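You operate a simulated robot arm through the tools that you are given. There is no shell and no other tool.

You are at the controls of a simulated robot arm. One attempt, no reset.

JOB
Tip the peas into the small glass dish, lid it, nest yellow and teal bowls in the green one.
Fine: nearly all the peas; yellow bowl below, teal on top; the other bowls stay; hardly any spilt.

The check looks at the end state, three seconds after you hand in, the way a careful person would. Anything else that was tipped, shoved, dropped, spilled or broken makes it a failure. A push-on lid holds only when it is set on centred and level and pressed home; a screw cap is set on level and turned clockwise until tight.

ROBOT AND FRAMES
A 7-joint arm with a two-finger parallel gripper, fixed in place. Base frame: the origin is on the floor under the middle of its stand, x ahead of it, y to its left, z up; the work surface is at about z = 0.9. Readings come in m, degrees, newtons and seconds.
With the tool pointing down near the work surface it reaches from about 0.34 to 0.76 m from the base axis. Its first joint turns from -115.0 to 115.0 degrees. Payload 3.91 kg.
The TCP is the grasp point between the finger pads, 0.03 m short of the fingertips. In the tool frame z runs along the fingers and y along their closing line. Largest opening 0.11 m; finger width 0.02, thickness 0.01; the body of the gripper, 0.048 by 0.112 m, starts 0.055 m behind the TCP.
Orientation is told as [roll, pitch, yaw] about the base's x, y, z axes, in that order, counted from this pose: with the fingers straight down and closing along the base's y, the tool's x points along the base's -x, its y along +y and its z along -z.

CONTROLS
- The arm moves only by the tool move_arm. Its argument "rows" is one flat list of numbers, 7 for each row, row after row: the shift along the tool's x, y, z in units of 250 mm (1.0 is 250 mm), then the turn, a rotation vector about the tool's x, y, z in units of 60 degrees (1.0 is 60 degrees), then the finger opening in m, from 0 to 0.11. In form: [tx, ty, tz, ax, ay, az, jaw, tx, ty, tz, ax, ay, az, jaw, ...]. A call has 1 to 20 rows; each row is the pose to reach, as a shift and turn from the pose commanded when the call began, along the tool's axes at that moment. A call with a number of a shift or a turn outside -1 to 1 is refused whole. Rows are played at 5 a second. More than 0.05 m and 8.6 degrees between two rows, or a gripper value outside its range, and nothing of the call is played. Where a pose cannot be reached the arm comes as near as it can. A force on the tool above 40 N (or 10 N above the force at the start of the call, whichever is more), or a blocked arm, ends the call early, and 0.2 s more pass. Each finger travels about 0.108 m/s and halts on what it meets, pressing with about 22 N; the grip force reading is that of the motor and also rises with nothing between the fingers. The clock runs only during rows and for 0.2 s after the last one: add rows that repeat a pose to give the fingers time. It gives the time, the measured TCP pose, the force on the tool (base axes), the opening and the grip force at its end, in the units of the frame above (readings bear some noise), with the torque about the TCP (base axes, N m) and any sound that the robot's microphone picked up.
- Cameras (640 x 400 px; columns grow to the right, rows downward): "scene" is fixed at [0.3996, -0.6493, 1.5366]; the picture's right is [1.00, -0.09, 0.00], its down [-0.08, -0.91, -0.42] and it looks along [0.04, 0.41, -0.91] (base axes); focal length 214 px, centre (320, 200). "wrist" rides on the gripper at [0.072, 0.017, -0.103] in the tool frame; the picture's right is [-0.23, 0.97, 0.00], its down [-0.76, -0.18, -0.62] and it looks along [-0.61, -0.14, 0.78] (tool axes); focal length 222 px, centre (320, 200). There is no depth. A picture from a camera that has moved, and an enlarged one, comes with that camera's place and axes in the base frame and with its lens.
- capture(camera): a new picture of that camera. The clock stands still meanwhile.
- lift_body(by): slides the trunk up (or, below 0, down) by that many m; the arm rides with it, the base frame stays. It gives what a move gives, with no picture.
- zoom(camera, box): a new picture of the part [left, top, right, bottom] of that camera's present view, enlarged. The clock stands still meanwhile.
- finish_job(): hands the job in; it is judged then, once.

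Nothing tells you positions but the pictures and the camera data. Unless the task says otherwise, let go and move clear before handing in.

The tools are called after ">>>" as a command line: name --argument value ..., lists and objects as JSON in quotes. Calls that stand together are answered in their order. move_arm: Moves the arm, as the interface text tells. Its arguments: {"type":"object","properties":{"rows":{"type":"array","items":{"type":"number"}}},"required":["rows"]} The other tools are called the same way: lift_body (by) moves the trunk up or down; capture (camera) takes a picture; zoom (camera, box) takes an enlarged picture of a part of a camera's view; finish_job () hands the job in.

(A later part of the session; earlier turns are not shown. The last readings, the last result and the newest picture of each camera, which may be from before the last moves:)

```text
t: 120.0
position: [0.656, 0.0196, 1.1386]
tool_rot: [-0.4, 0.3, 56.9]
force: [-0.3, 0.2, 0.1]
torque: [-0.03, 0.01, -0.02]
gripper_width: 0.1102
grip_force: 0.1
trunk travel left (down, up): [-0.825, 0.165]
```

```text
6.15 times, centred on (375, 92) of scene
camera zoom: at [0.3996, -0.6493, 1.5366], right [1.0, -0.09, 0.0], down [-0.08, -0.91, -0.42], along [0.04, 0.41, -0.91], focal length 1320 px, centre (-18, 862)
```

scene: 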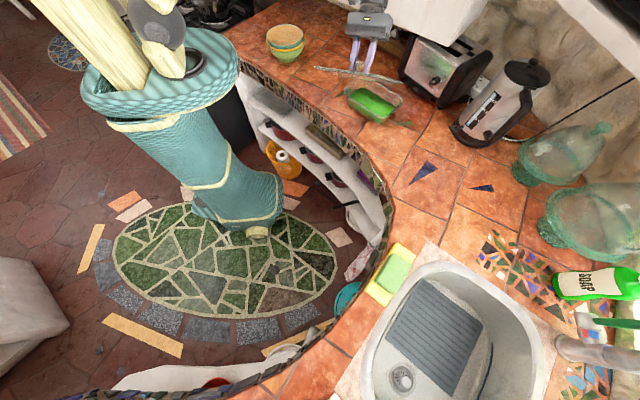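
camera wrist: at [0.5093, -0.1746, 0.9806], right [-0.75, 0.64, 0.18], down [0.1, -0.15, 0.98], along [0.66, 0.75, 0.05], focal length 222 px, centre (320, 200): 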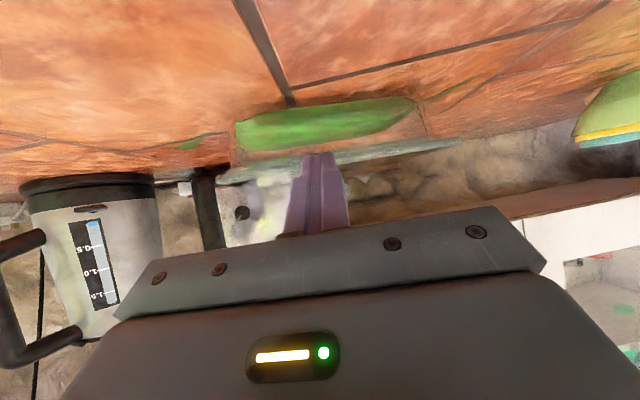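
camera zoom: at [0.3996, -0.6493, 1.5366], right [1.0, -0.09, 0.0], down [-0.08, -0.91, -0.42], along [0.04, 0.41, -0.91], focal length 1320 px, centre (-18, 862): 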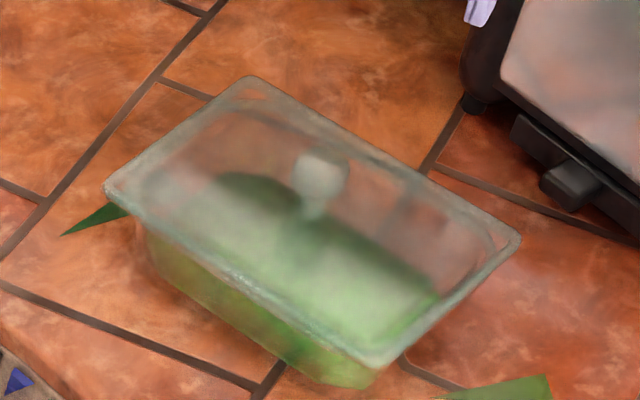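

>>> zoom --camera "wrist" --box '[220, 30, 276, 65]'

>>> zoom --camera "wrist" --box '[380, 40, 436, 75]'

>>> zoom --camera "wrist" --box '[236, 138, 292, 173]'

>>> zoom --camera "wrist" --box '[352, 143, 408, 178]'

```text
11.43 times, centred on (248, 48) of wrist
camera zoom: at [0.6025, -0.0314, 1.242], right [-0.69, 0.72, -0.01], down [0.56, 0.54, 0.62], along [0.45, 0.43, -0.78], focal length 2538 px, centre (1143, 1943)
```

zoom: 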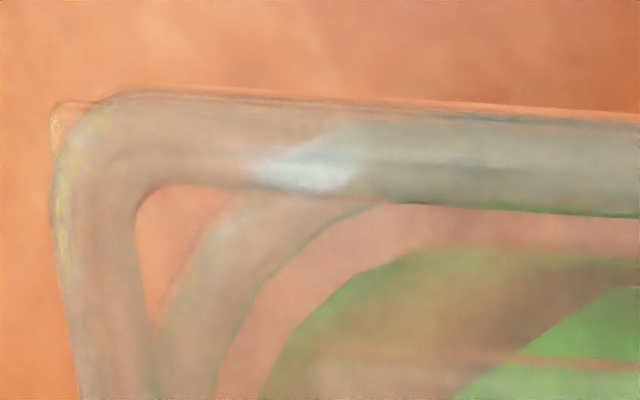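

```text
11.43 times, centred on (408, 58) of wrist
camera zoom: at [0.6025, -0.0314, 1.242], right [-0.69, 0.72, -0.01], down [0.56, 0.54, 0.62], along [0.45, 0.43, -0.78], focal length 2538 px, centre (-686, 1829)
```

zoom: 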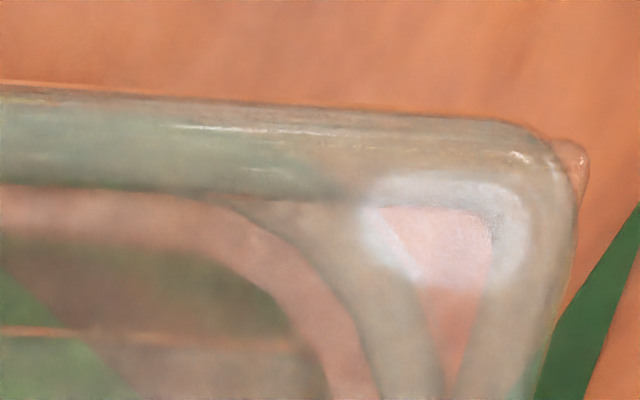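

```text
11.43 times, centred on (264, 156) of wrist
camera zoom: at [0.6025, -0.0314, 1.242], right [-0.69, 0.72, -0.01], down [0.56, 0.54, 0.62], along [0.45, 0.43, -0.78], focal length 2538 px, centre (960, 709)
```

zoom: 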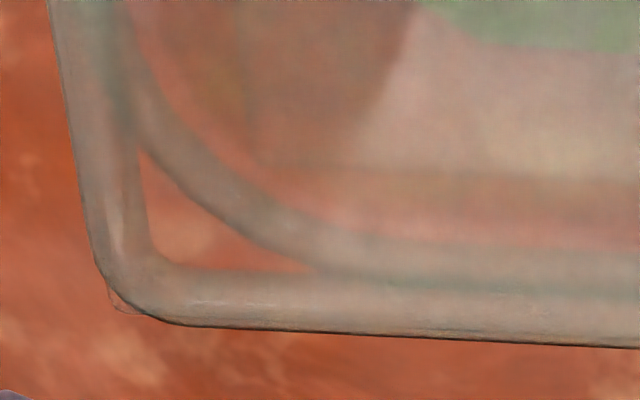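

```text
11.43 times, centred on (380, 160) of wrist
camera zoom: at [0.6025, -0.0314, 1.242], right [-0.69, 0.72, -0.01], down [0.56, 0.54, 0.62], along [0.45, 0.43, -0.78], focal length 2538 px, centre (-366, 651)
```

zoom: 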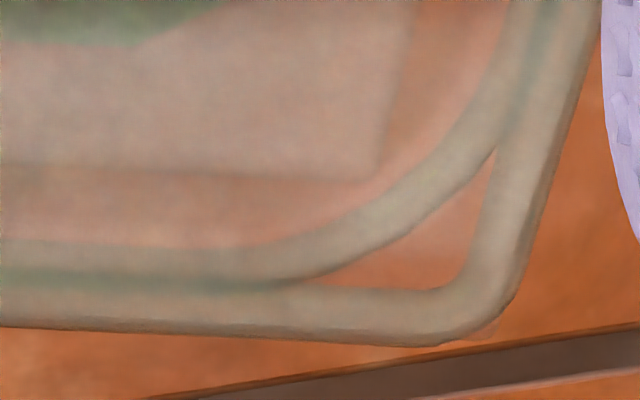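

By the overlay the lid is within about 1 mm and 0.5°. Now I'll close the fingers and press straight down on the knob centre.

>>> move_arm --rows '[-0.02, 0.001, 0.03, 0, -0.004, 0, 0.08, -0.05, 0.003, 0.08, 0, -0.008, 0, 0.05, -0.077, 0.005, 0.15, 0, -0.008, 0, 0.02, -0.077, 0.005, 0.23, 0, -0.008, 0, 0.0, -0.077, 0.005, 0.3, 0, -0.008, 0, 0.0, -0.077, 0.005, 0.36, 0, -0.008, 0, 0.0, -0.077, 0.005, 0.4, 0, -0.008, 0, 0.0, -0.077, 0.005, 0.4, 0, -0.008, 0, 0.0]'

>>> zoom --camera "wrist" --box '[220, 90, 420, 215]'

```text
t: 121.8
position: [0.6675, 0.0367, 1.0375]
tool_rot: [-0.4, -0.5, 56.9]
force: [0.9, 0.0, 0.2]
torque: [-0.03, -0.02, 0.0]
gripper_width: 0.0
grip_force: 21.8
trunk travel left (down, up): [-0.825, 0.165]
```

```text
3.20 times, centred on (320, 152) of wrist
camera zoom: at [0.6132, -0.015, 1.1417], right [-0.69, 0.72, -0.01], down [0.56, 0.54, 0.63], along [0.46, 0.43, -0.78], focal length 711 px, centre (320, 352)
```

zoom: 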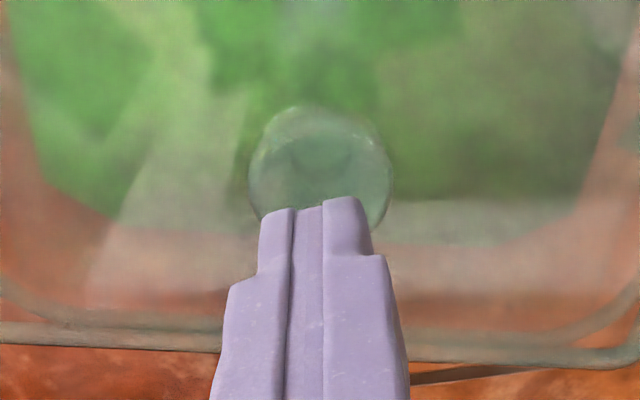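

>>> move_arm --rows '[0.008, 0, 0.02, 0, 0.006, 0, 0, 0.008, 0, 0.035, 0, 0.006, 0, 0, 0.008, 0, 0.045, 0, 0.006, 0, 0, 0.008, 0, 0.052, 0, 0.006, 0, 0, 0.008, 0, 0.058, 0, 0.006, 0, 0, 0.008, 0, 0.063, 0, 0.006, 0, 0, 0.008, 0, 0.066, 0, 0.006, 0, 0, 0.008, 0, 0.066, 0, 0.006, 0, 0, 0.008, 0, 0.066, 0, 0.006, 0, 0]'

>>> zoom --camera "scene" --box '[335, 60, 415, 125]'

```text
t: 123.8
position: [0.6654, 0.0354, 1.0237]
tool_rot: [-0.6, 0.0, 56.9]
force: [4.0, -0.1, 17.8]
torque: [-0.03, -0.04, -0.09]
gripper_width: 0.0
grip_force: 21.7
trunk travel left (down, up): [-0.825, 0.165]
```

```text
6.15 times, centred on (375, 92) of scene
camera zoom: at [0.3996, -0.6493, 1.5366], right [1.0, -0.09, 0.0], down [-0.08, -0.91, -0.42], along [0.04, 0.41, -0.91], focal length 1320 px, centre (-18, 862)
```

zoom: 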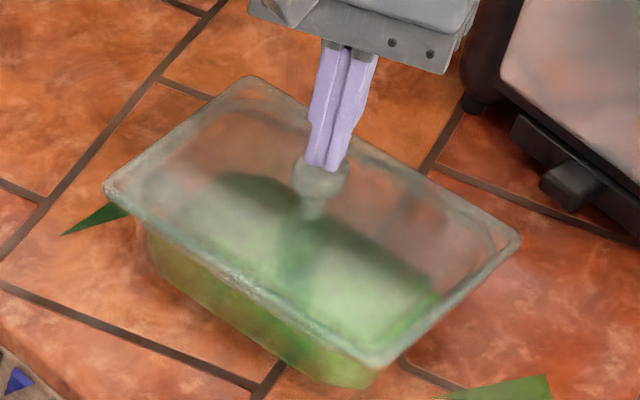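

>>> move_arm --rows '[0, 0, 0.004, 0, 0, 0, 0, 0, 0, 0.008, 0, 0, 0, 0, 0, 0, 0.011, 0, 0, 0, 0, 0, 0, 0.013, 0, 0, 0, 0, 0, 0, 0.013, 0, 0, 0, 0, 0, 0, 0.013, 0, 0, 0, 0]'

>>> zoom --camera "scene" --box '[335, 60, 415, 125]'

```text
t: 125.2
position: [0.6658, 0.034, 1.0233]
tool_rot: [-0.8, -0.3, 56.9]
force: [7.4, -4.3, 37.0]
torque: [-0.21, -0.07, 0.2]
gripper_width: 0.0
grip_force: 22.0
trunk travel left (down, up): [-0.825, 0.165]
```

```text
6.15 times, centred on (375, 92) of scene
camera zoom: at [0.3996, -0.6493, 1.5366], right [1.0, -0.09, 0.0], down [-0.08, -0.91, -0.42], along [0.04, 0.41, -0.91], focal length 1320 px, centre (-18, 862)
```

zoom: 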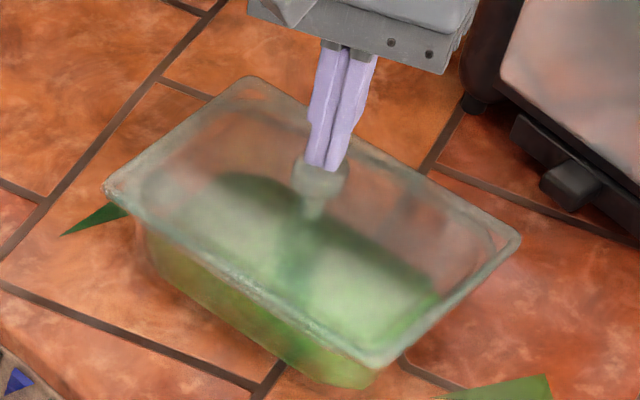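

>>> move_arm --rows '[0, 0, -0.03, 0, 0, 0, 0, 0, 0, -0.09, 0, 0, 0, 0, 0, 0, -0.17, 0, 0, 0, 0.02, 0, 0, -0.17, 0, 0, 0, 0.06, 0, 0, -0.17, 0, 0, 0, 0.06, 0, 0, -0.1, 0, 0, 0, 0.06, 0, 0, -0.03, 0, 0, 0, 0.06, 0, 0, 0.03, 0, 0, 0, 0.06, 0, 0, 0.07, 0, 0, 0, 0.06, 0, 0, 0.09, 0, 0, 0, 0.06, 0, 0, 0.09, 0, 0, 0, 0.045, 0, 0, 0.09, 0, 0, 0, 0.038, 0, 0, 0.09, 0, 0, 0, 0.03, 0, 0, 0.09, 0, 0, 0, 0.0, 0, 0, 0.09, 0, 0, 0, 0.0]'

>>> move_arm --rows '[0, 0, -0.004, 0, 0, 0, 0, 0, 0, -0.008, 0, 0, 0, 0, 0, 0, -0.012, 0, 0, 0, 0, 0, 0, -0.012, 0, 0, 0, 0]'

>>> zoom --camera "scene" --box '[335, 60, 415, 125]'

```text
t: 128.4
position: [0.6663, 0.0353, 0.9957]
tool_rot: [-0.3, 0.0, 57.0]
force: [-0.9, 0.6, -0.8]
torque: [0.04, 0.06, 0.08]
gripper_width: 0.0323
grip_force: 22.2
trunk travel left (down, up): [-0.825, 0.165]
```

```text
t: 129.4
position: [0.6664, 0.0358, 0.9985]
tool_rot: [-0.3, 0.1, 56.9]
force: [0.1, -0.7, -3.6]
torque: [-0.03, 0.01, 0.01]
gripper_width: 0.0323
grip_force: 22.2
trunk travel left (down, up): [-0.825, 0.165]
```

```text
6.15 times, centred on (375, 92) of scene
camera zoom: at [0.3996, -0.6493, 1.5366], right [1.0, -0.09, 0.0], down [-0.08, -0.91, -0.42], along [0.04, 0.41, -0.91], focal length 1320 px, centre (-18, 862)
```

zoom: 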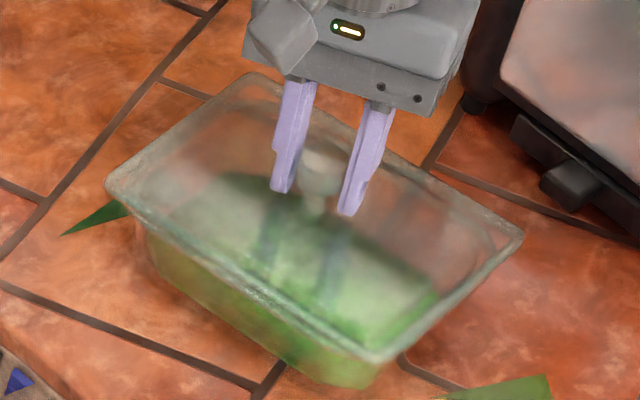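

Still not latched. It's resting about 1 mm proud, which suggests the plug is catching slightly. Holding the knob, I'll press lightly and jiggle by small amounts in each direction so it finds its seat, then press firmly.

>>> move_arm --rows '[0, -0.0044, 0.008, 0, 0, 0.0067, 0, 0, -0.0044, 0.016, 0, 0, 0.0067, 0, 0, -0.0044, 0.024, 0, 0, 0.0067, 0, 0, 0.0016, 0.024, 0, 0, 0.0067, 0, 0, -0.0044, 0.024, 0, 0, 0.0067, 0, 0, -0.0104, 0.024, 0, 0, 0.0067, 0, 0, -0.0044, 0.024, 0, 0, 0.0067, 0, 0.006, -0.0044, 0.024, 0, 0, 0.0067, 0, 0, -0.0044, 0.024, 0, 0, 0.0067, 0, -0.006, -0.0044, 0.024, 0, 0, 0.0067, 0, 0, -0.0044, 0.024, 0, 0, 0.0067, 0, 0, -0.0044, 0.024, 0, 0, 0.0233, 0, 0, -0.0044, 0.024, 0, 0, 0.0067, 0, 0, -0.0044, 0.024, 0, 0, -0.01, 0, 0, -0.0044, 0.024, 0, 0, 0.0067, 0]'

>>> zoom --camera "scene" --box '[335, 60, 415, 125]'

```text
t: 132.6
position: [0.6658, 0.0355, 0.9926]
tool_rot: [-0.3, -0.1, 56.5]
force: [-0.4, 0.3, 5.1]
torque: [-0.01, 0.08, 0.29]
gripper_width: 0.0324
grip_force: 22.4
trunk travel left (down, up): [-0.825, 0.165]
```

```text
6.15 times, centred on (375, 92) of scene
camera zoom: at [0.3996, -0.6493, 1.5366], right [1.0, -0.09, 0.0], down [-0.08, -0.91, -0.42], along [0.04, 0.41, -0.91], focal length 1320 px, centre (-18, 862)
```

zoom: 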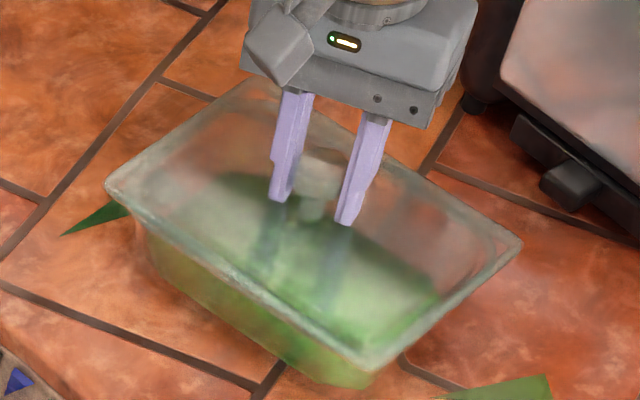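

>>> move_arm --rows '[0, 0, 0.006, 0, 0, 0, 0, 0, 0, 0.012, 0, 0, 0, 0, 0, 0, 0.017, 0, 0, 0, 0, 0, 0, 0.021, 0, 0, 0, 0, 0, 0, 0.021, 0, 0, 0, 0, 0, 0, 0.021, 0, 0, 0, 0]'

>>> zoom --camera "scene" --box '[335, 60, 415, 125]'

```text
t: 134.0
position: [0.6664, 0.0354, 0.9926]
tool_rot: [-0.6, -0.2, 56.6]
force: [1.7, 1.8, 34.0]
torque: [0.05, 0.91, 0.06]
gripper_width: 0.0323
grip_force: 21.3
trunk travel left (down, up): [-0.825, 0.165]
```

```text
6.15 times, centred on (375, 92) of scene
camera zoom: at [0.3996, -0.6493, 1.5366], right [1.0, -0.09, 0.0], down [-0.08, -0.91, -0.42], along [0.04, 0.41, -0.91], focal length 1320 px, centre (-18, 862)
```

zoom: 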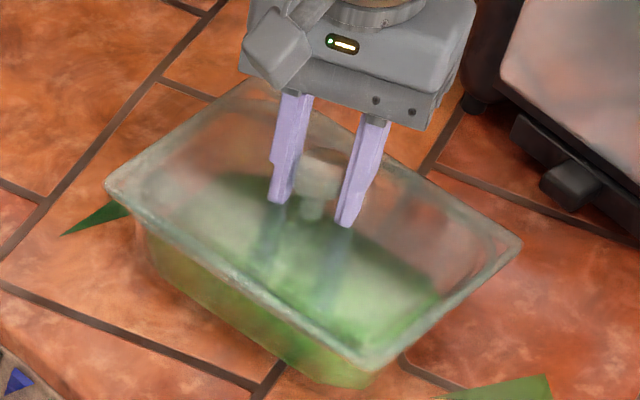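

>>> zoom --camera "scene" --box '[235, 75, 325, 140]'

>>> zoom --camera "scene" --box '[245, 85, 295, 120]'

```text
6.15 times, centred on (280, 108) of scene
camera zoom: at [0.3996, -0.6493, 1.5366], right [1.0, -0.09, 0.0], down [-0.08, -0.91, -0.42], along [0.04, 0.41, -0.91], focal length 1320 px, centre (566, 769)
```

zoom: 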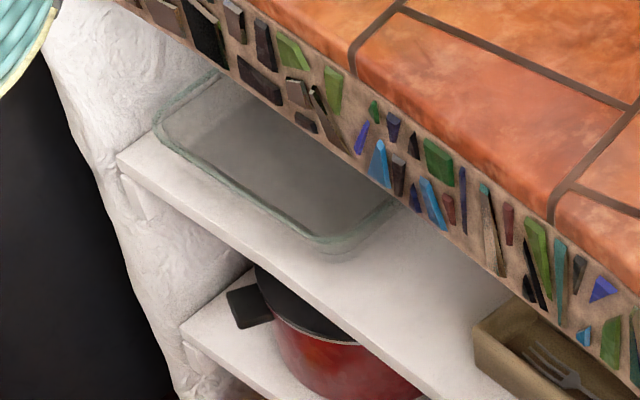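

```text
11.43 times, centred on (270, 102) of scene
camera zoom: at [0.3996, -0.6493, 1.5366], right [1.0, -0.09, 0.0], down [-0.08, -0.91, -0.42], along [0.04, 0.41, -0.91], focal length 2451 px, centre (891, 1314)
```

zoom: 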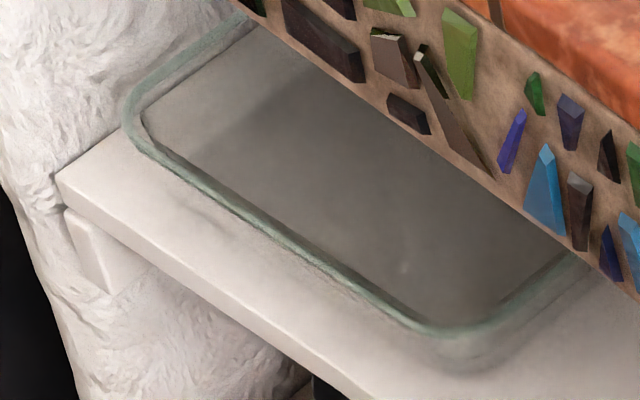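

That glass piece on the shelf is a separate, larger dish, so this is the right lid. I'll release and take a rim-level side view to see exactly how it sits.

>>> move_arm --rows '[0, 0, -0.01, 0, 0, 0, 0, 0, 0, -0.018, 0, 0, 0, 0, 0, 0, -0.018, 0, 0, 0, 0.036, 0, 0, -0.018, 0, 0, 0, 0.042, 0, 0, -0.018, 0, 0, 0, 0.05, 0, 0, -0.018, 0, 0, 0, 0.06, 0, 0, -0.06, 0, 0, 0, 0.06, 0, 0, -0.14, 0, 0, 0, 0.06, 0, 0, -0.24, 0, 0, 0, 0.06, 0, 0, -0.32, 0, 0, 0, 0.06, 0, 0, -0.32, 0, 0, 0, 0.06]'

>>> move_arm --rows '[0.06, 0, -0.02, 0, -0.08, 0, 0.03, 0.13, 0, -0.03, 0, -0.2, 0, 0.0, 0.2, 0, -0.03, 0, -0.32, 0, 0.0, 0.27, 0, 0.0, 0, -0.44, 0, 0.0, 0.35, 0, 0.05, 0, -0.56, 0, 0.0, 0.43, 0, 0.12, 0, -0.68, 0, 0.0, 0.51, 0, 0.21, 0, -0.8, 0, 0.0, 0.58, 0, 0.31, 0, -0.917, 0, 0.0, 0.62, 0, 0.41, 0, -0.917, 0, 0.0, 0.62, 0, 0.45, 0, -0.917, 0, 0.0, 0.62, 0, 0.45, 0, -0.917, 0, 0.0]'

>>> capture --camera "wrist"

```text
t: 136.4
position: [0.6652, 0.0342, 1.0679]
tool_rot: [-0.3, 0.0, 56.5]
force: [0.2, 0.7, 0.0]
torque: [-0.01, -0.02, 0.01]
gripper_width: 0.0602
grip_force: 0.0
trunk travel left (down, up): [-0.825, 0.165]
```

```text
t: 138.8
position: [0.5801, -0.0967, 0.9555]
tool_rot: [-0.6, -55.0, 57.1]
force: [0.0, 0.2, -1.0]
torque: [-0.02, 0.04, -0.02]
gripper_width: 0.0002
grip_force: 21.7
trunk travel left (down, up): [-0.825, 0.165]
```

```text
taken
camera wrist: at [0.4979, -0.1927, 0.956], right [-0.74, 0.65, 0.18], down [0.1, -0.16, 0.98], along [0.66, 0.75, 0.05], focal length 222 px, centre (320, 200)
```

wrist: 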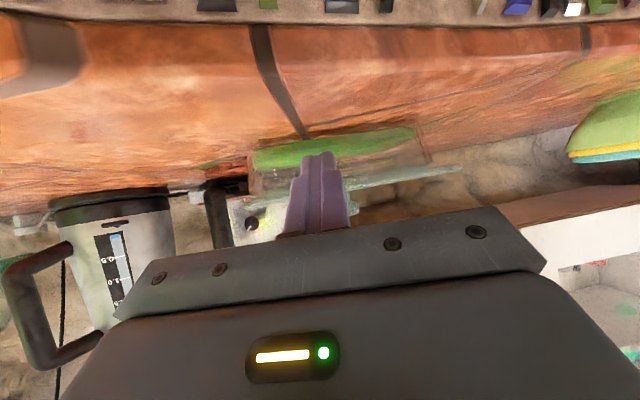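

>>> zoom --camera "wrist" --box '[395, 145, 475, 195]'

>>> zoom --camera "wrist" --box '[335, 150, 415, 200]'

>>> zoom --camera "wrist" --box '[225, 155, 305, 205]'

```text
8.00 times, centred on (435, 170) of wrist
camera zoom: at [0.4979, -0.1927, 0.956], right [-0.74, 0.65, 0.18], down [0.1, -0.16, 0.98], along [0.66, 0.75, 0.05], focal length 1777 px, centre (-600, 440)
```

zoom: 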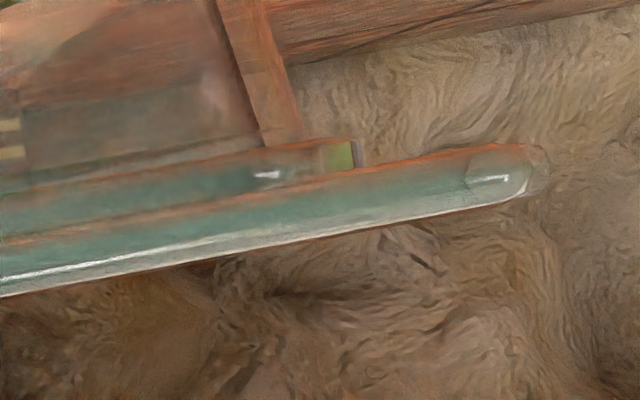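

```text
8.00 times, centred on (375, 175) of wrist
camera zoom: at [0.4979, -0.1927, 0.956], right [-0.74, 0.65, 0.18], down [0.1, -0.16, 0.98], along [0.66, 0.75, 0.05], focal length 1777 px, centre (-120, 400)
```

zoom: 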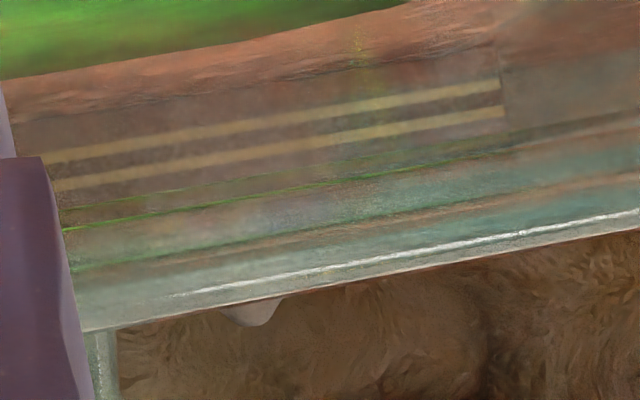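

```text
8.00 times, centred on (265, 180) of wrist
camera zoom: at [0.4979, -0.1927, 0.956], right [-0.74, 0.65, 0.18], down [0.1, -0.16, 0.98], along [0.66, 0.75, 0.05], focal length 1777 px, centre (760, 360)
```

zoom: 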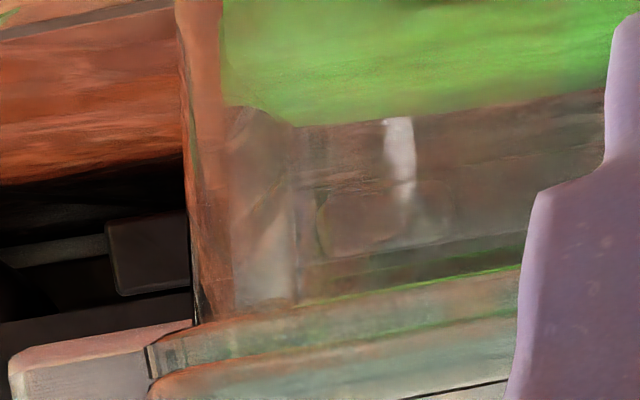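

>>> zoom --camera "scene" --box '[335, 60, 415, 125]'

>>> zoom --camera "wrist" --box '[200, 140, 360, 240]'

>>> zoom --camera "wrist" --box '[235, 120, 475, 220]'

```text
6.15 times, centred on (375, 92) of scene
camera zoom: at [0.3996, -0.6493, 1.5366], right [1.0, -0.09, 0.0], down [-0.08, -0.91, -0.42], along [0.04, 0.41, -0.91], focal length 1320 px, centre (-18, 862)
```

zoom: 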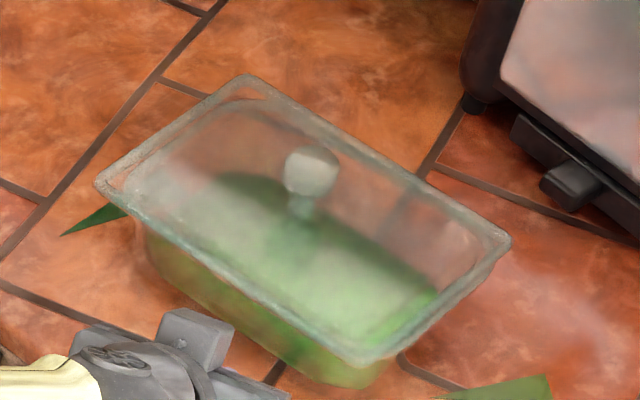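

```text
4.00 times, centred on (280, 190) of wrist
camera zoom: at [0.4979, -0.1927, 0.956], right [-0.74, 0.65, 0.18], down [0.1, -0.16, 0.98], along [0.66, 0.75, 0.05], focal length 888 px, centre (480, 240)
```

zoom: 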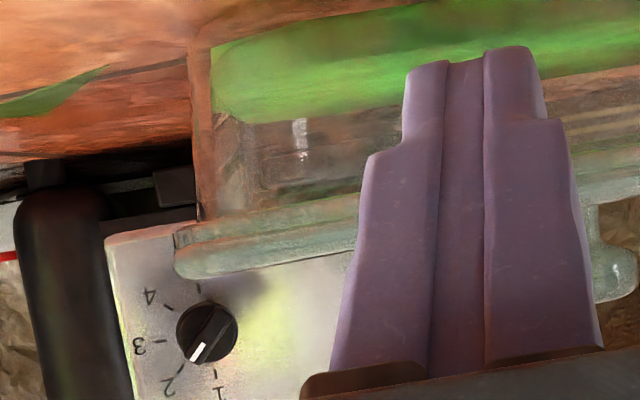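

```text
2.67 times, centred on (355, 170) of wrist
camera zoom: at [0.4979, -0.1927, 0.956], right [-0.74, 0.65, 0.18], down [0.1, -0.16, 0.98], along [0.66, 0.75, 0.05], focal length 592 px, centre (227, 280)
```

zoom: 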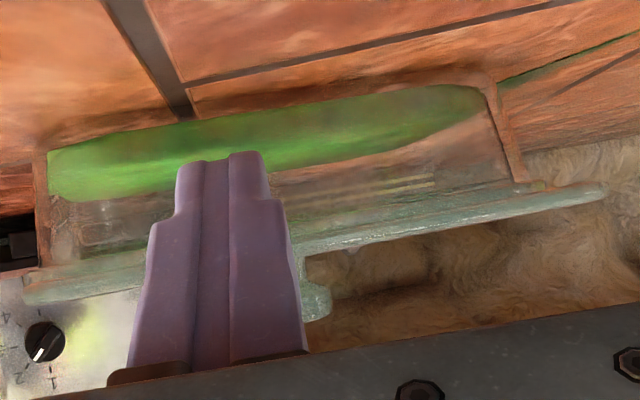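

The side view shows the plate flush on the rim, so the plug is in. But releasing under load slid the lid about 6 mm along its length. I'll regrip, recentre it without load, and then press harder from the top.

>>> move_arm --rows '[-0.09, 0, -0.063, 0, 0.06, 0, 0.0, -0.19, 0, -0.133, 0, 0.16, 0, 0.02, -0.29, 0, -0.203, 0, 0.28, 0, 0.05, -0.375, 0, -0.263, 0, 0.4, 0, 0.065, -0.45, 0.005, -0.16, 0, 0.52, 0, 0.065, -0.52, 0.01, -0.06, 0, 0.64, 0, 0.065, -0.59, 0.015, 0.04, 0, 0.76, 0, 0.065, -0.66, 0.02, 0.14, 0, 0.87, 0, 0.065, -0.71, 0.023, 0.22, 0, 0.917, 0, 0.065, -0.741, 0.025, 0.259, 0, 0.917, 0, 0.065, -0.741, 0.025, 0.259, 0, 0.917, 0, 0.065]'

>>> zoom --camera "wrist" --box '[220, 60, 420, 200]'

```text
t: 141.2
position: [0.6631, 0.0423, 1.0703]
tool_rot: [-0.4, 0.0, 56.5]
force: [0.1, 0.3, -1.0]
torque: [-0.03, -0.03, 0.01]
gripper_width: 0.065
grip_force: 0.0
trunk travel left (down, up): [-0.825, 0.165]
```

```text
2.86 times, centred on (320, 130) of wrist
camera zoom: at [0.6101, -0.0096, 1.1745], right [-0.69, 0.73, -0.01], down [0.57, 0.54, 0.62], along [0.46, 0.42, -0.78], focal length 635 px, centre (320, 400)
```

zoom: 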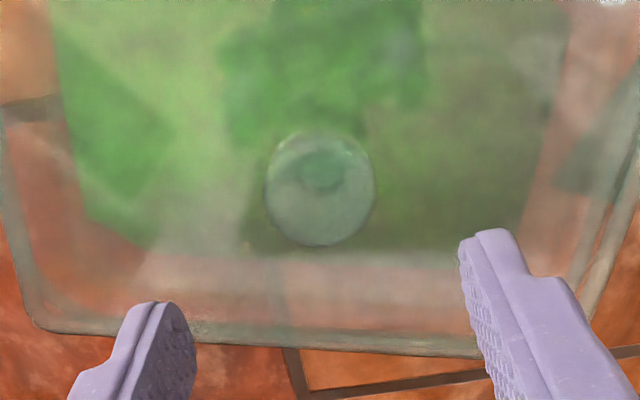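

>>> move_arm --rows '[0.016, 0, 0.06, 0, 0, 0, 0.06, 0.016, 0, 0.13, 0, 0, 0, 0.06, 0.016, 0, 0.2, 0, 0, 0, 0.06, 0.016, 0, 0.26, 0, 0, 0, 0.06, 0.016, 0, 0.299, 0, 0, 0, 0.055, 0.016, 0, 0.299, 0, 0, 0, 0.045, 0.016, 0, 0.299, 0, 0, 0, 0.038, 0.016, 0, 0.299, 0, 0, 0, 0.032, 0.016, 0, 0.299, 0, 0, 0, 0.02, 0.016, 0, 0.299, 0, 0, 0, 0.0, 0.016, 0, 0.299, 0, 0, 0, 0.0]'

>>> move_arm --rows '[0, 0, -0.008, 0, 0, 0, 0, 0, 0, -0.014, 0, 0, 0, 0, -0.003, -0.008, -0.014, 0, 0, 0, 0, -0.006, -0.017, -0.014, 0, 0, 0, 0, -0.006, -0.024, -0.014, 0, 0, 0, 0, -0.006, -0.024, -0.014, 0, 0, 0, 0]'

>>> zoom --camera "scene" --box '[335, 60, 415, 125]'

```text
t: 143.6
position: [0.6615, 0.038, 0.9945]
tool_rot: [-0.2, 0.0, 56.5]
force: [0.8, 0.5, -0.7]
torque: [0.11, 0.04, 0.08]
gripper_width: 0.0322
grip_force: 22.1
trunk travel left (down, up): [-0.825, 0.165]
```

```text
t: 145.0
position: [0.6673, 0.0366, 0.9983]
tool_rot: [-0.2, 0.0, 56.4]
force: [-0.3, 0.5, -3.0]
torque: [-0.01, 0.01, -0.04]
gripper_width: 0.0322
grip_force: 21.6
trunk travel left (down, up): [-0.825, 0.165]
```

```text
6.15 times, centred on (375, 92) of scene
camera zoom: at [0.3996, -0.6493, 1.5366], right [1.0, -0.09, 0.0], down [-0.08, -0.91, -0.42], along [0.04, 0.41, -0.91], focal length 1320 px, centre (-18, 862)
```

zoom: 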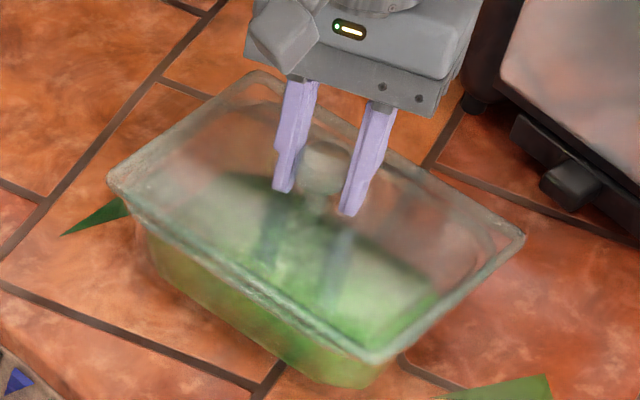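

>>> move_arm --rows '[0, 0, 0.006, 0, 0, 0, 0, 0, 0, 0.012, 0, 0, 0, 0, 0, 0, 0.0165, 0, 0, 0, 0, 0, 0, 0.0165, 0, 0, 0, 0, 0, 0, 0.0165, 0, 0, 0, 0.034, 0, 0, 0.0165, 0, 0, 0, 0.038, 0, 0, 0.0165, 0, 0, 0, 0.045, 0, 0, 0.0165, 0, 0, 0, 0.06, 0, 0, -0.03, 0, 0, 0, 0.06, 0, 0, -0.11, 0, 0, 0, 0.06, 0, 0, -0.21, 0, 0, 0, 0.08, 0.03, 0, -0.32, 0, 0, 0, 0.11, 0.06, 0, -0.43, 0, 0, 0, 0.11, 0.08, 0, -0.55, 0, 0, 0, 0.11, 0.08, 0, -0.55, 0, 0, 0, 0.11]'

>>> zoom --camera "wrist" --box '[210, 20, 450, 180]'

>>> zoom --camera "scene" --box '[335, 60, 415, 125]'

```text
t: 148.2
position: [0.6554, 0.0198, 1.1363]
tool_rot: [-0.3, 0.1, 56.5]
force: [-0.2, 0.3, -0.5]
torque: [-0.02, -0.03, 0.01]
gripper_width: 0.11
grip_force: 0.1
trunk travel left (down, up): [-0.825, 0.165]
```

```text
2.50 times, centred on (330, 100) of wrist
camera zoom: at [0.6023, -0.0307, 1.24], right [-0.69, 0.73, -0.01], down [0.57, 0.54, 0.62], along [0.46, 0.43, -0.78], focal length 555 px, centre (295, 450)
```

zoom: 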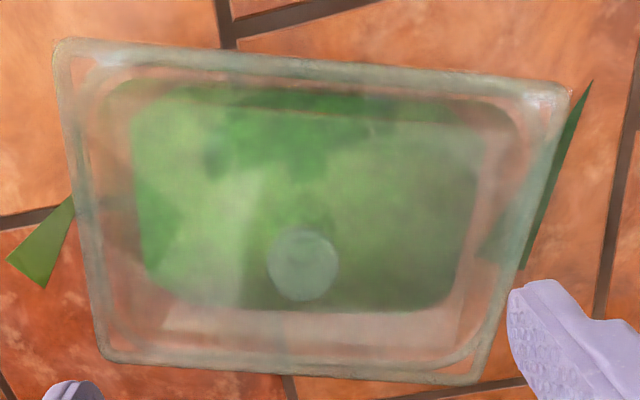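

```text
6.15 times, centred on (375, 92) of scene
camera zoom: at [0.3996, -0.6493, 1.5366], right [1.0, -0.09, 0.0], down [-0.08, -0.91, -0.42], along [0.04, 0.41, -0.91], focal length 1320 px, centre (-18, 862)
```

zoom: 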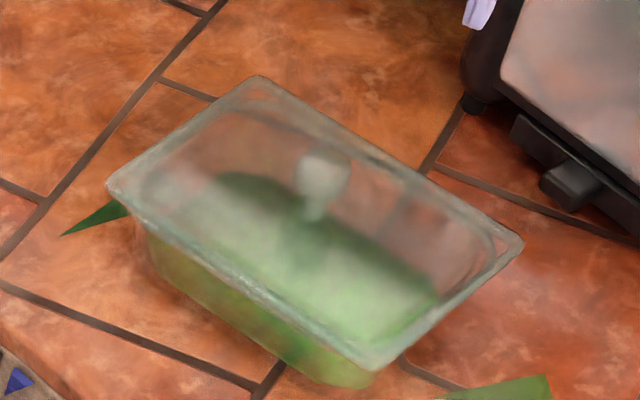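

>>> zoom --camera "wrist" --box '[220, 30, 276, 65]'

>>> zoom --camera "wrist" --box '[380, 40, 436, 75]'

>>> zoom --camera "wrist" --box '[236, 138, 292, 173]'

>>> zoom --camera "wrist" --box '[352, 143, 408, 178]'

```text
11.43 times, centred on (248, 48) of wrist
camera zoom: at [0.6023, -0.0307, 1.24], right [-0.69, 0.73, -0.01], down [0.57, 0.54, 0.62], along [0.46, 0.43, -0.78], focal length 2538 px, centre (1143, 1943)
```

zoom: 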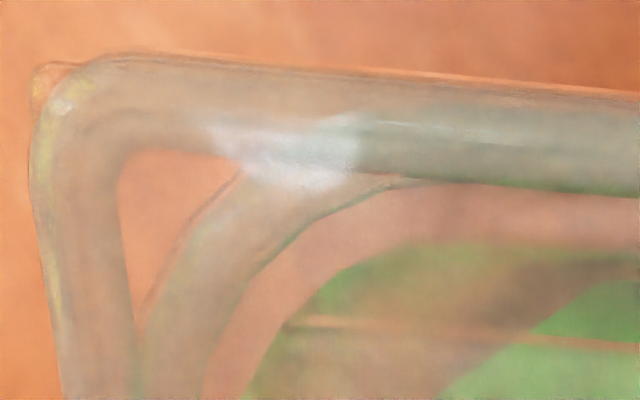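

```text
11.43 times, centred on (408, 58) of wrist
camera zoom: at [0.6023, -0.0307, 1.24], right [-0.69, 0.73, -0.01], down [0.57, 0.54, 0.62], along [0.46, 0.43, -0.78], focal length 2538 px, centre (-686, 1829)
```

zoom: 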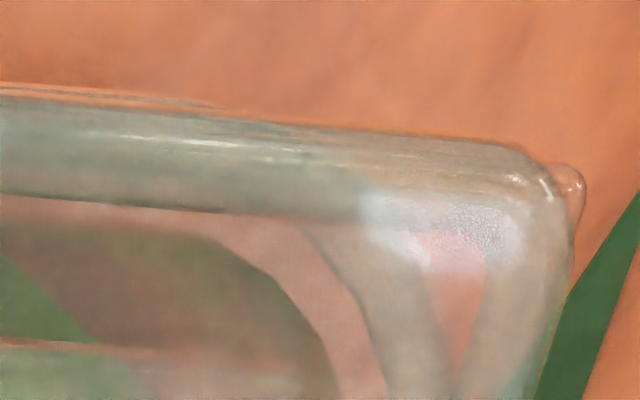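

```text
11.43 times, centred on (264, 156) of wrist
camera zoom: at [0.6023, -0.0307, 1.24], right [-0.69, 0.73, -0.01], down [0.57, 0.54, 0.62], along [0.46, 0.43, -0.78], focal length 2538 px, centre (960, 709)
```

zoom: 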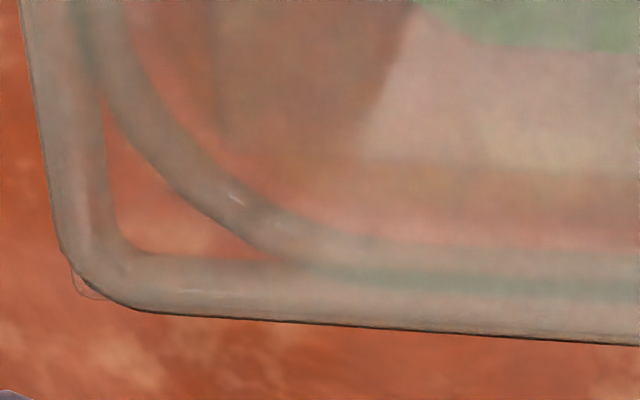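

```text
11.43 times, centred on (380, 160) of wrist
camera zoom: at [0.6023, -0.0307, 1.24], right [-0.69, 0.73, -0.01], down [0.57, 0.54, 0.62], along [0.46, 0.43, -0.78], focal length 2538 px, centre (-366, 651)
```

zoom: 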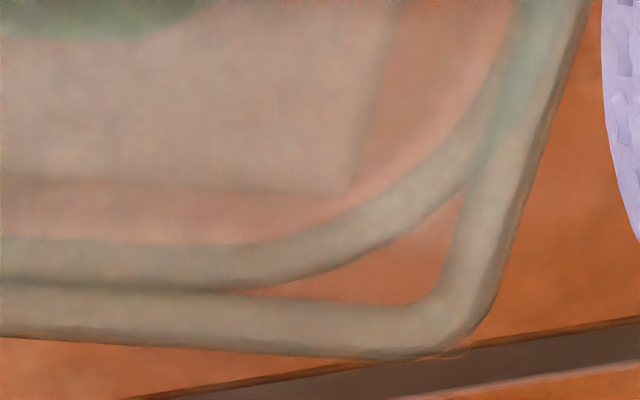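

The lid is now centred to within about 0.6 mm and 0.3°. I'll press from the top again, going past 40 N in stages.

>>> move_arm --rows '[-0.02, -0.001, 0.03, 0, 0, 0, 0.08, -0.05, -0.002, 0.08, 0, 0, 0, 0.05, -0.077, -0.0035, 0.15, 0, 0, 0, 0.02, -0.077, -0.0035, 0.23, 0, 0, 0, 0.0, -0.077, -0.0035, 0.3, 0, 0, 0, 0.0, -0.077, -0.0035, 0.36, 0, 0, 0, 0.0, -0.077, -0.0035, 0.405, 0, 0, 0, 0.0, -0.077, -0.0035, 0.405, 0, 0, 0, 0.0]'

>>> zoom --camera "wrist" --box '[220, 90, 420, 215]'

```text
t: 150.0
position: [0.6671, 0.0342, 1.0339]
tool_rot: [-0.4, 0.0, 56.5]
force: [-0.4, 0.7, 0.7]
torque: [-0.03, -0.02, 0.02]
gripper_width: 0.0002
grip_force: 22.4
trunk travel left (down, up): [-0.825, 0.165]
```

```text
3.20 times, centred on (320, 152) of wrist
camera zoom: at [0.6133, -0.0164, 1.1392], right [-0.69, 0.73, -0.01], down [0.57, 0.54, 0.62], along [0.46, 0.42, -0.78], focal length 711 px, centre (320, 352)
```

zoom: 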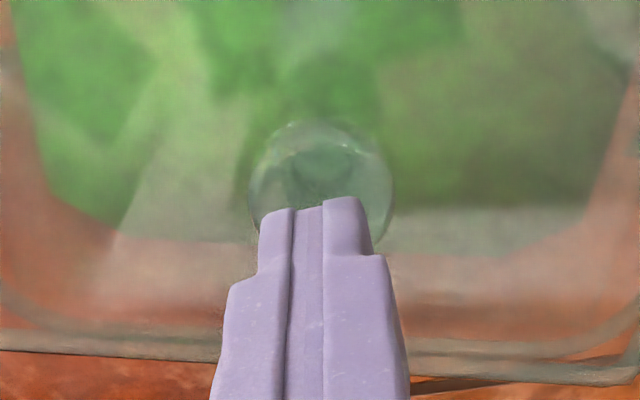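

>>> move_arm --rows '[0, 0, 0.02, 0, 0, 0, 0, 0, 0, 0.035, 0, 0, 0, 0, 0, 0, 0.045, 0, 0, 0, 0, 0, 0, 0.053, 0, 0, 0, 0, 0, 0, 0.059, 0, 0, 0, 0, 0, 0, 0.063, 0, 0, 0, 0, 0, 0, 0.063, 0, 0, 0, 0]'

>>> move_arm --rows '[0, 0, 0.002, 0, 0, 0, 0, 0, 0, 0.004, 0, 0, 0, 0, 0, 0, 0.006, 0, 0, 0, 0, 0, 0, 0.006, 0, 0, 0, 0, 0, 0, 0.006, 0, 0, 0, 0]'

```text
t: 151.6
position: [0.6673, 0.035, 1.0248]
tool_rot: [-0.6, -0.2, 56.4]
force: [0.5, -0.4, 28.5]
torque: [-0.11, 0.1, 0.08]
gripper_width: 0.0
grip_force: 21.6
trunk travel left (down, up): [-0.825, 0.165]
```

```text
t: 152.3
position: [0.6683, 0.0355, 1.0241]
tool_rot: [-1.0, -0.4, 56.4]
force: [-3.1, -0.5, 16.0]
torque: [-0.11, 0.21, -0.02]
gripper_width: 0.0
grip_force: 22.4
trunk travel left (down, up): [-0.825, 0.165]
stopped in row 3: the force on the tool passed its limit at 40 N (the readings are from after the stop); the commanded pose is now the measured one
```

>>> move_arm --rows '[0, 0, 0.004, 0, 0, 0, 0, 0, 0, 0.008, 0, 0, 0, 0, 0, 0, 0.011, 0, 0, 0, 0, 0, 0, 0.011, 0, 0, 0, 0]'

```text
t: 153.2
position: [0.6718, 0.0346, 1.0237]
tool_rot: [-1.2, -0.6, 56.4]
force: [-2.6, 0.2, 15.3]
torque: [-0.07, 0.19, -0.05]
gripper_width: 0.0002
grip_force: 21.9
trunk travel left (down, up): [-0.825, 0.165]
stopped in row 4: the force on the tool passed its limit at 41 N (the readings are from after the stop); the commanded pose is now the measured one
```

>>> zoom --camera "scene" --box '[335, 60, 415, 125]'

>>> zoom --camera "wrist" --box '[220, 90, 420, 215]'

```text
6.15 times, centred on (375, 92) of scene
camera zoom: at [0.3996, -0.6493, 1.5366], right [1.0, -0.09, 0.0], down [-0.08, -0.91, -0.42], along [0.04, 0.41, -0.91], focal length 1320 px, centre (-18, 862)
```

zoom: 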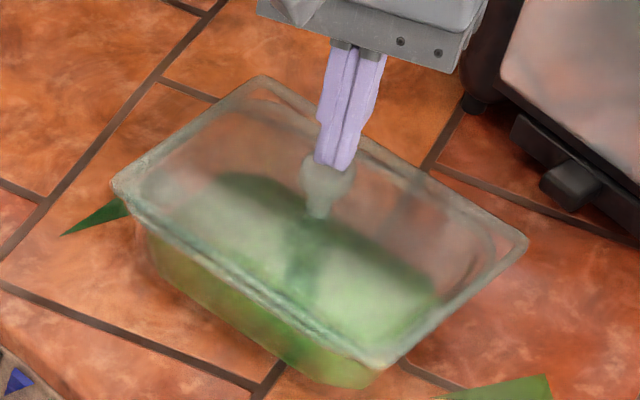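

```text
3.20 times, centred on (320, 152) of wrist
camera zoom: at [0.6151, -0.0159, 1.127], right [-0.69, 0.73, -0.02], down [0.55, 0.54, 0.63], along [0.47, 0.42, -0.77], focal length 711 px, centre (320, 352)
```

zoom: 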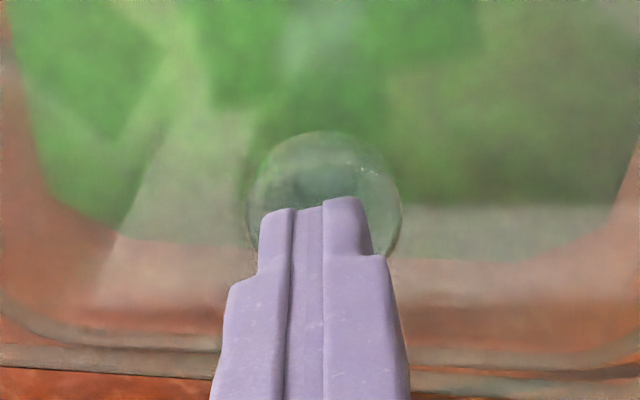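

The lid rests flush with the plug in the mouth. Pressing beyond about 30 N only drags it sideways, so that gains nothing. I'll back off, square the tool, recentre the lid gently, and finish with one moderate centred press.

>>> move_arm --rows '[0, 0, -0.03, 0, 0, 0, 0, 0, 0, -0.08, -0.01, -0.006, 0, 0, 0, 0, -0.14, -0.0194, -0.0112, 0, 0.02, 0, 0, -0.185, -0.0194, -0.0112, 0, 0.05, 0, 0, -0.185, -0.0194, -0.0112, 0, 0.065, 0, 0, -0.185, -0.0194, -0.0112, 0, 0.065]'

>>> zoom --camera "wrist" --box '[220, 60, 420, 200]'

>>> zoom --camera "scene" --box '[335, 60, 415, 125]'

```text
t: 154.6
position: [0.6706, 0.0363, 1.0682]
tool_rot: [0.2, -1.1, 56.5]
force: [-0.3, -0.5, -0.4]
torque: [0.0, 0.01, -0.01]
gripper_width: 0.0648
grip_force: 0.2
trunk travel left (down, up): [-0.825, 0.165]
```

```text
2.86 times, centred on (320, 130) of wrist
camera zoom: at [0.6165, -0.017, 1.1706], right [-0.69, 0.73, 0.01], down [0.56, 0.53, 0.64], along [0.46, 0.44, -0.77], focal length 635 px, centre (320, 400)
```

zoom: 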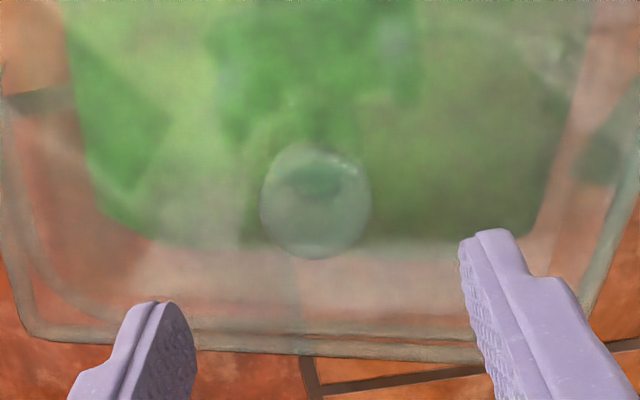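

```text
6.15 times, centred on (375, 92) of scene
camera zoom: at [0.3996, -0.6493, 1.5366], right [1.0, -0.09, 0.0], down [-0.08, -0.91, -0.42], along [0.04, 0.41, -0.91], focal length 1320 px, centre (-18, 862)
```

zoom: 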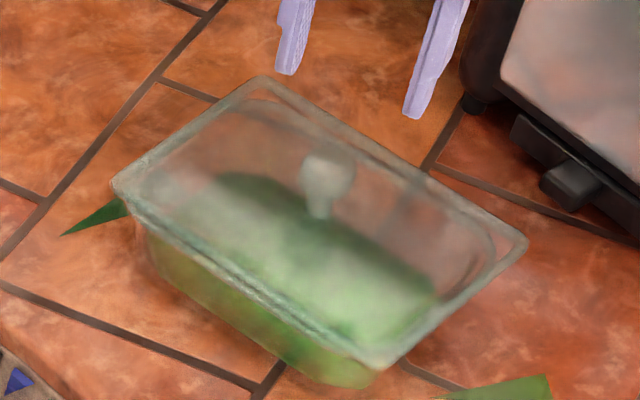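

>>> move_arm --rows '[0, 0, 0.03, -0.0067, 0.0065, 0, 0.065, 0.001, 0.002, 0.09, -0.01345, 0.0129, 0, 0.065, 0.002, 0.003, 0.16, -0.01345, 0.0129, 0, 0.06, 0.003, 0.004, 0.23, -0.01345, 0.0129, 0, 0.06, 0.003, 0.005, 0.27, -0.01345, 0.0129, 0, 0.06, 0.003, 0.005, 0.293, -0.01345, 0.0129, 0, 0.055, 0.003, 0.005, 0.293, -0.01345, 0.0129, 0, 0.045, 0.003, 0.005, 0.293, -0.01345, 0.0129, 0, 0.038, 0.003, 0.005, 0.293, -0.01345, 0.0129, 0, 0.032, 0.003, 0.005, 0.293, -0.01345, 0.0129, 0, 0.02, 0.003, 0.005, 0.293, -0.01345, 0.0129, 0, 0.0, 0.003, 0.005, 0.293, -0.01345, 0.0129, 0, 0.0]'

>>> zoom --camera "scene" --box '[335, 60, 415, 125]'

```text
t: 157.2
position: [0.6701, 0.0366, 0.9948]
tool_rot: [1.0, -0.3, 56.5]
force: [-0.5, 0.3, -0.8]
torque: [-0.15, -0.15, -0.04]
gripper_width: 0.0323
grip_force: 22.6
trunk travel left (down, up): [-0.825, 0.165]
```

```text
6.15 times, centred on (375, 92) of scene
camera zoom: at [0.3996, -0.6493, 1.5366], right [1.0, -0.09, 0.0], down [-0.08, -0.91, -0.42], along [0.04, 0.41, -0.91], focal length 1320 px, centre (-18, 862)
```

zoom: 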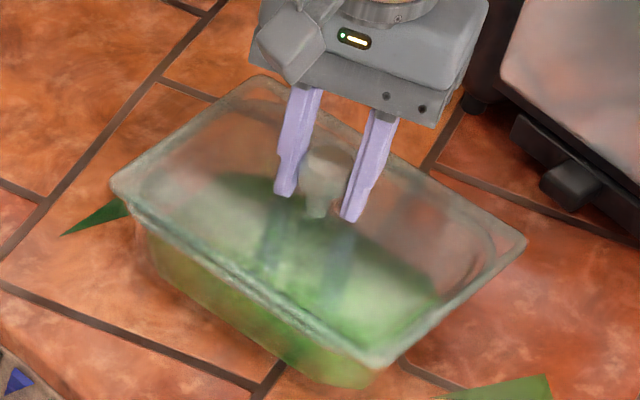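

>>> move_arm --rows '[0, 0, -0.008, 0, 0, 0, 0, 0, 0, -0.014, 0, 0, 0, 0, 0.003, 0.0045, -0.014, 0, 0, 0, 0, 0.0057, 0.0087, -0.014, 0, 0, 0, 0, 0.0057, 0.0087, -0.014, 0, 0, 0, 0, 0.0057, 0.0087, -0.008, 0, 0, 0, 0, 0.0057, 0.0087, -0.003, 0, 0, 0, 0, 0.0057, 0.0087, 0.001, 0, 0, 0, 0, 0.0057, 0.0087, 0.001, 0, 0, 0, 0]'

>>> zoom --camera "scene" --box '[335, 60, 415, 125]'

```text
t: 159.2
position: [0.6675, 0.0357, 0.9946]
tool_rot: [0.9, -0.4, 56.5]
force: [1.3, -0.2, 5.3]
torque: [-0.58, 0.14, 0.13]
gripper_width: 0.032
grip_force: 21.7
trunk travel left (down, up): [-0.825, 0.165]
```

```text
6.15 times, centred on (375, 92) of scene
camera zoom: at [0.3996, -0.6493, 1.5366], right [1.0, -0.09, 0.0], down [-0.08, -0.91, -0.42], along [0.04, 0.41, -0.91], focal length 1320 px, centre (-18, 862)
```

zoom: 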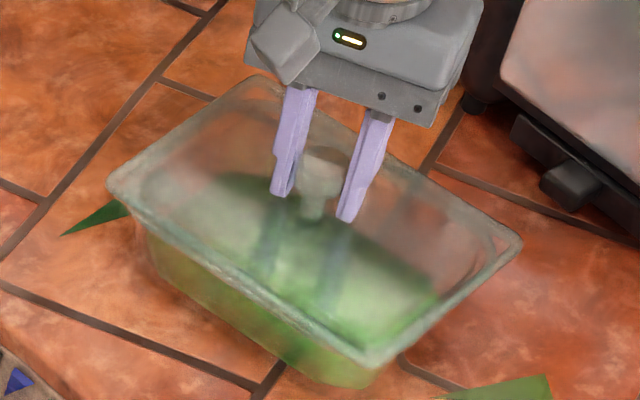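

>>> move_arm --rows '[0, 0, -0.002, 0, 0, 0, 0, 0, 0, -0.003, 0, 0, 0, 0.032, 0, 0, -0.003, 0, 0, 0, 0.036, 0, 0, -0.003, 0, 0, 0, 0.042, 0, 0, -0.003, 0, 0, 0, 0.05, 0, 0, -0.003, 0, 0, 0, 0.06, 0, 0, -0.05, 0, 0, 0, 0.06, 0, 0, -0.13, 0, 0, 0, 0.065, 0, 0, -0.23, 0.0167, 0.006, 0, 0.08, 0.03, 0, -0.34, 0.0167, 0.006, 0, 0.11, 0.06, 0, -0.45, 0.0167, 0.006, 0, 0.11, 0.08, 0, -0.56, 0.0167, 0.006, 0, 0.11, 0.08, 0, -0.56, 0.0167, 0.006, 0, 0.11]'

>>> zoom --camera "wrist" --box '[210, 20, 450, 180]'

>>> zoom --camera "scene" --box '[335, 60, 415, 125]'

```text
t: 162.0
position: [0.6592, 0.0206, 1.1352]
tool_rot: [0.0, -0.1, 56.5]
force: [0.1, -0.1, -0.2]
torque: [-0.02, 0.01, 0.0]
gripper_width: 0.11
grip_force: 0.1
trunk travel left (down, up): [-0.825, 0.165]
```

```text
2.50 times, centred on (330, 100) of wrist
camera zoom: at [0.6049, -0.031, 1.2389], right [-0.69, 0.73, 0.0], down [0.57, 0.54, 0.62], along [0.45, 0.43, -0.78], focal length 555 px, centre (295, 450)
```

zoom: 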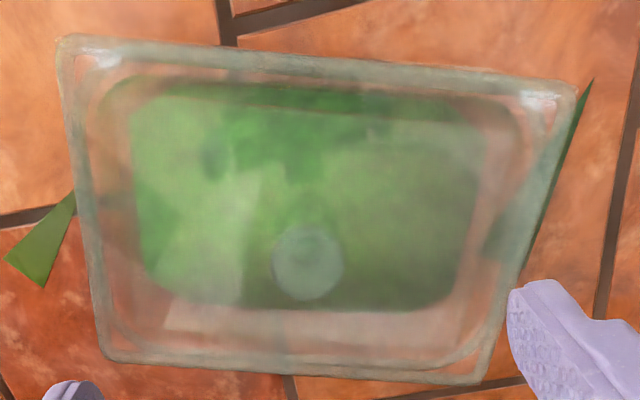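

```text
6.15 times, centred on (375, 92) of scene
camera zoom: at [0.3996, -0.6493, 1.5366], right [1.0, -0.09, 0.0], down [-0.08, -0.91, -0.42], along [0.04, 0.41, -0.91], focal length 1320 px, centre (-18, 862)
```

zoom: 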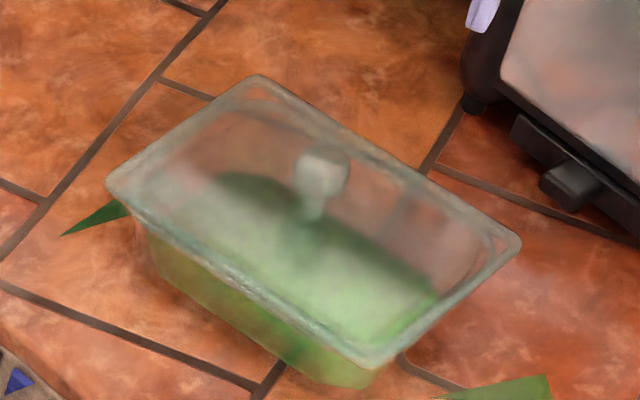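

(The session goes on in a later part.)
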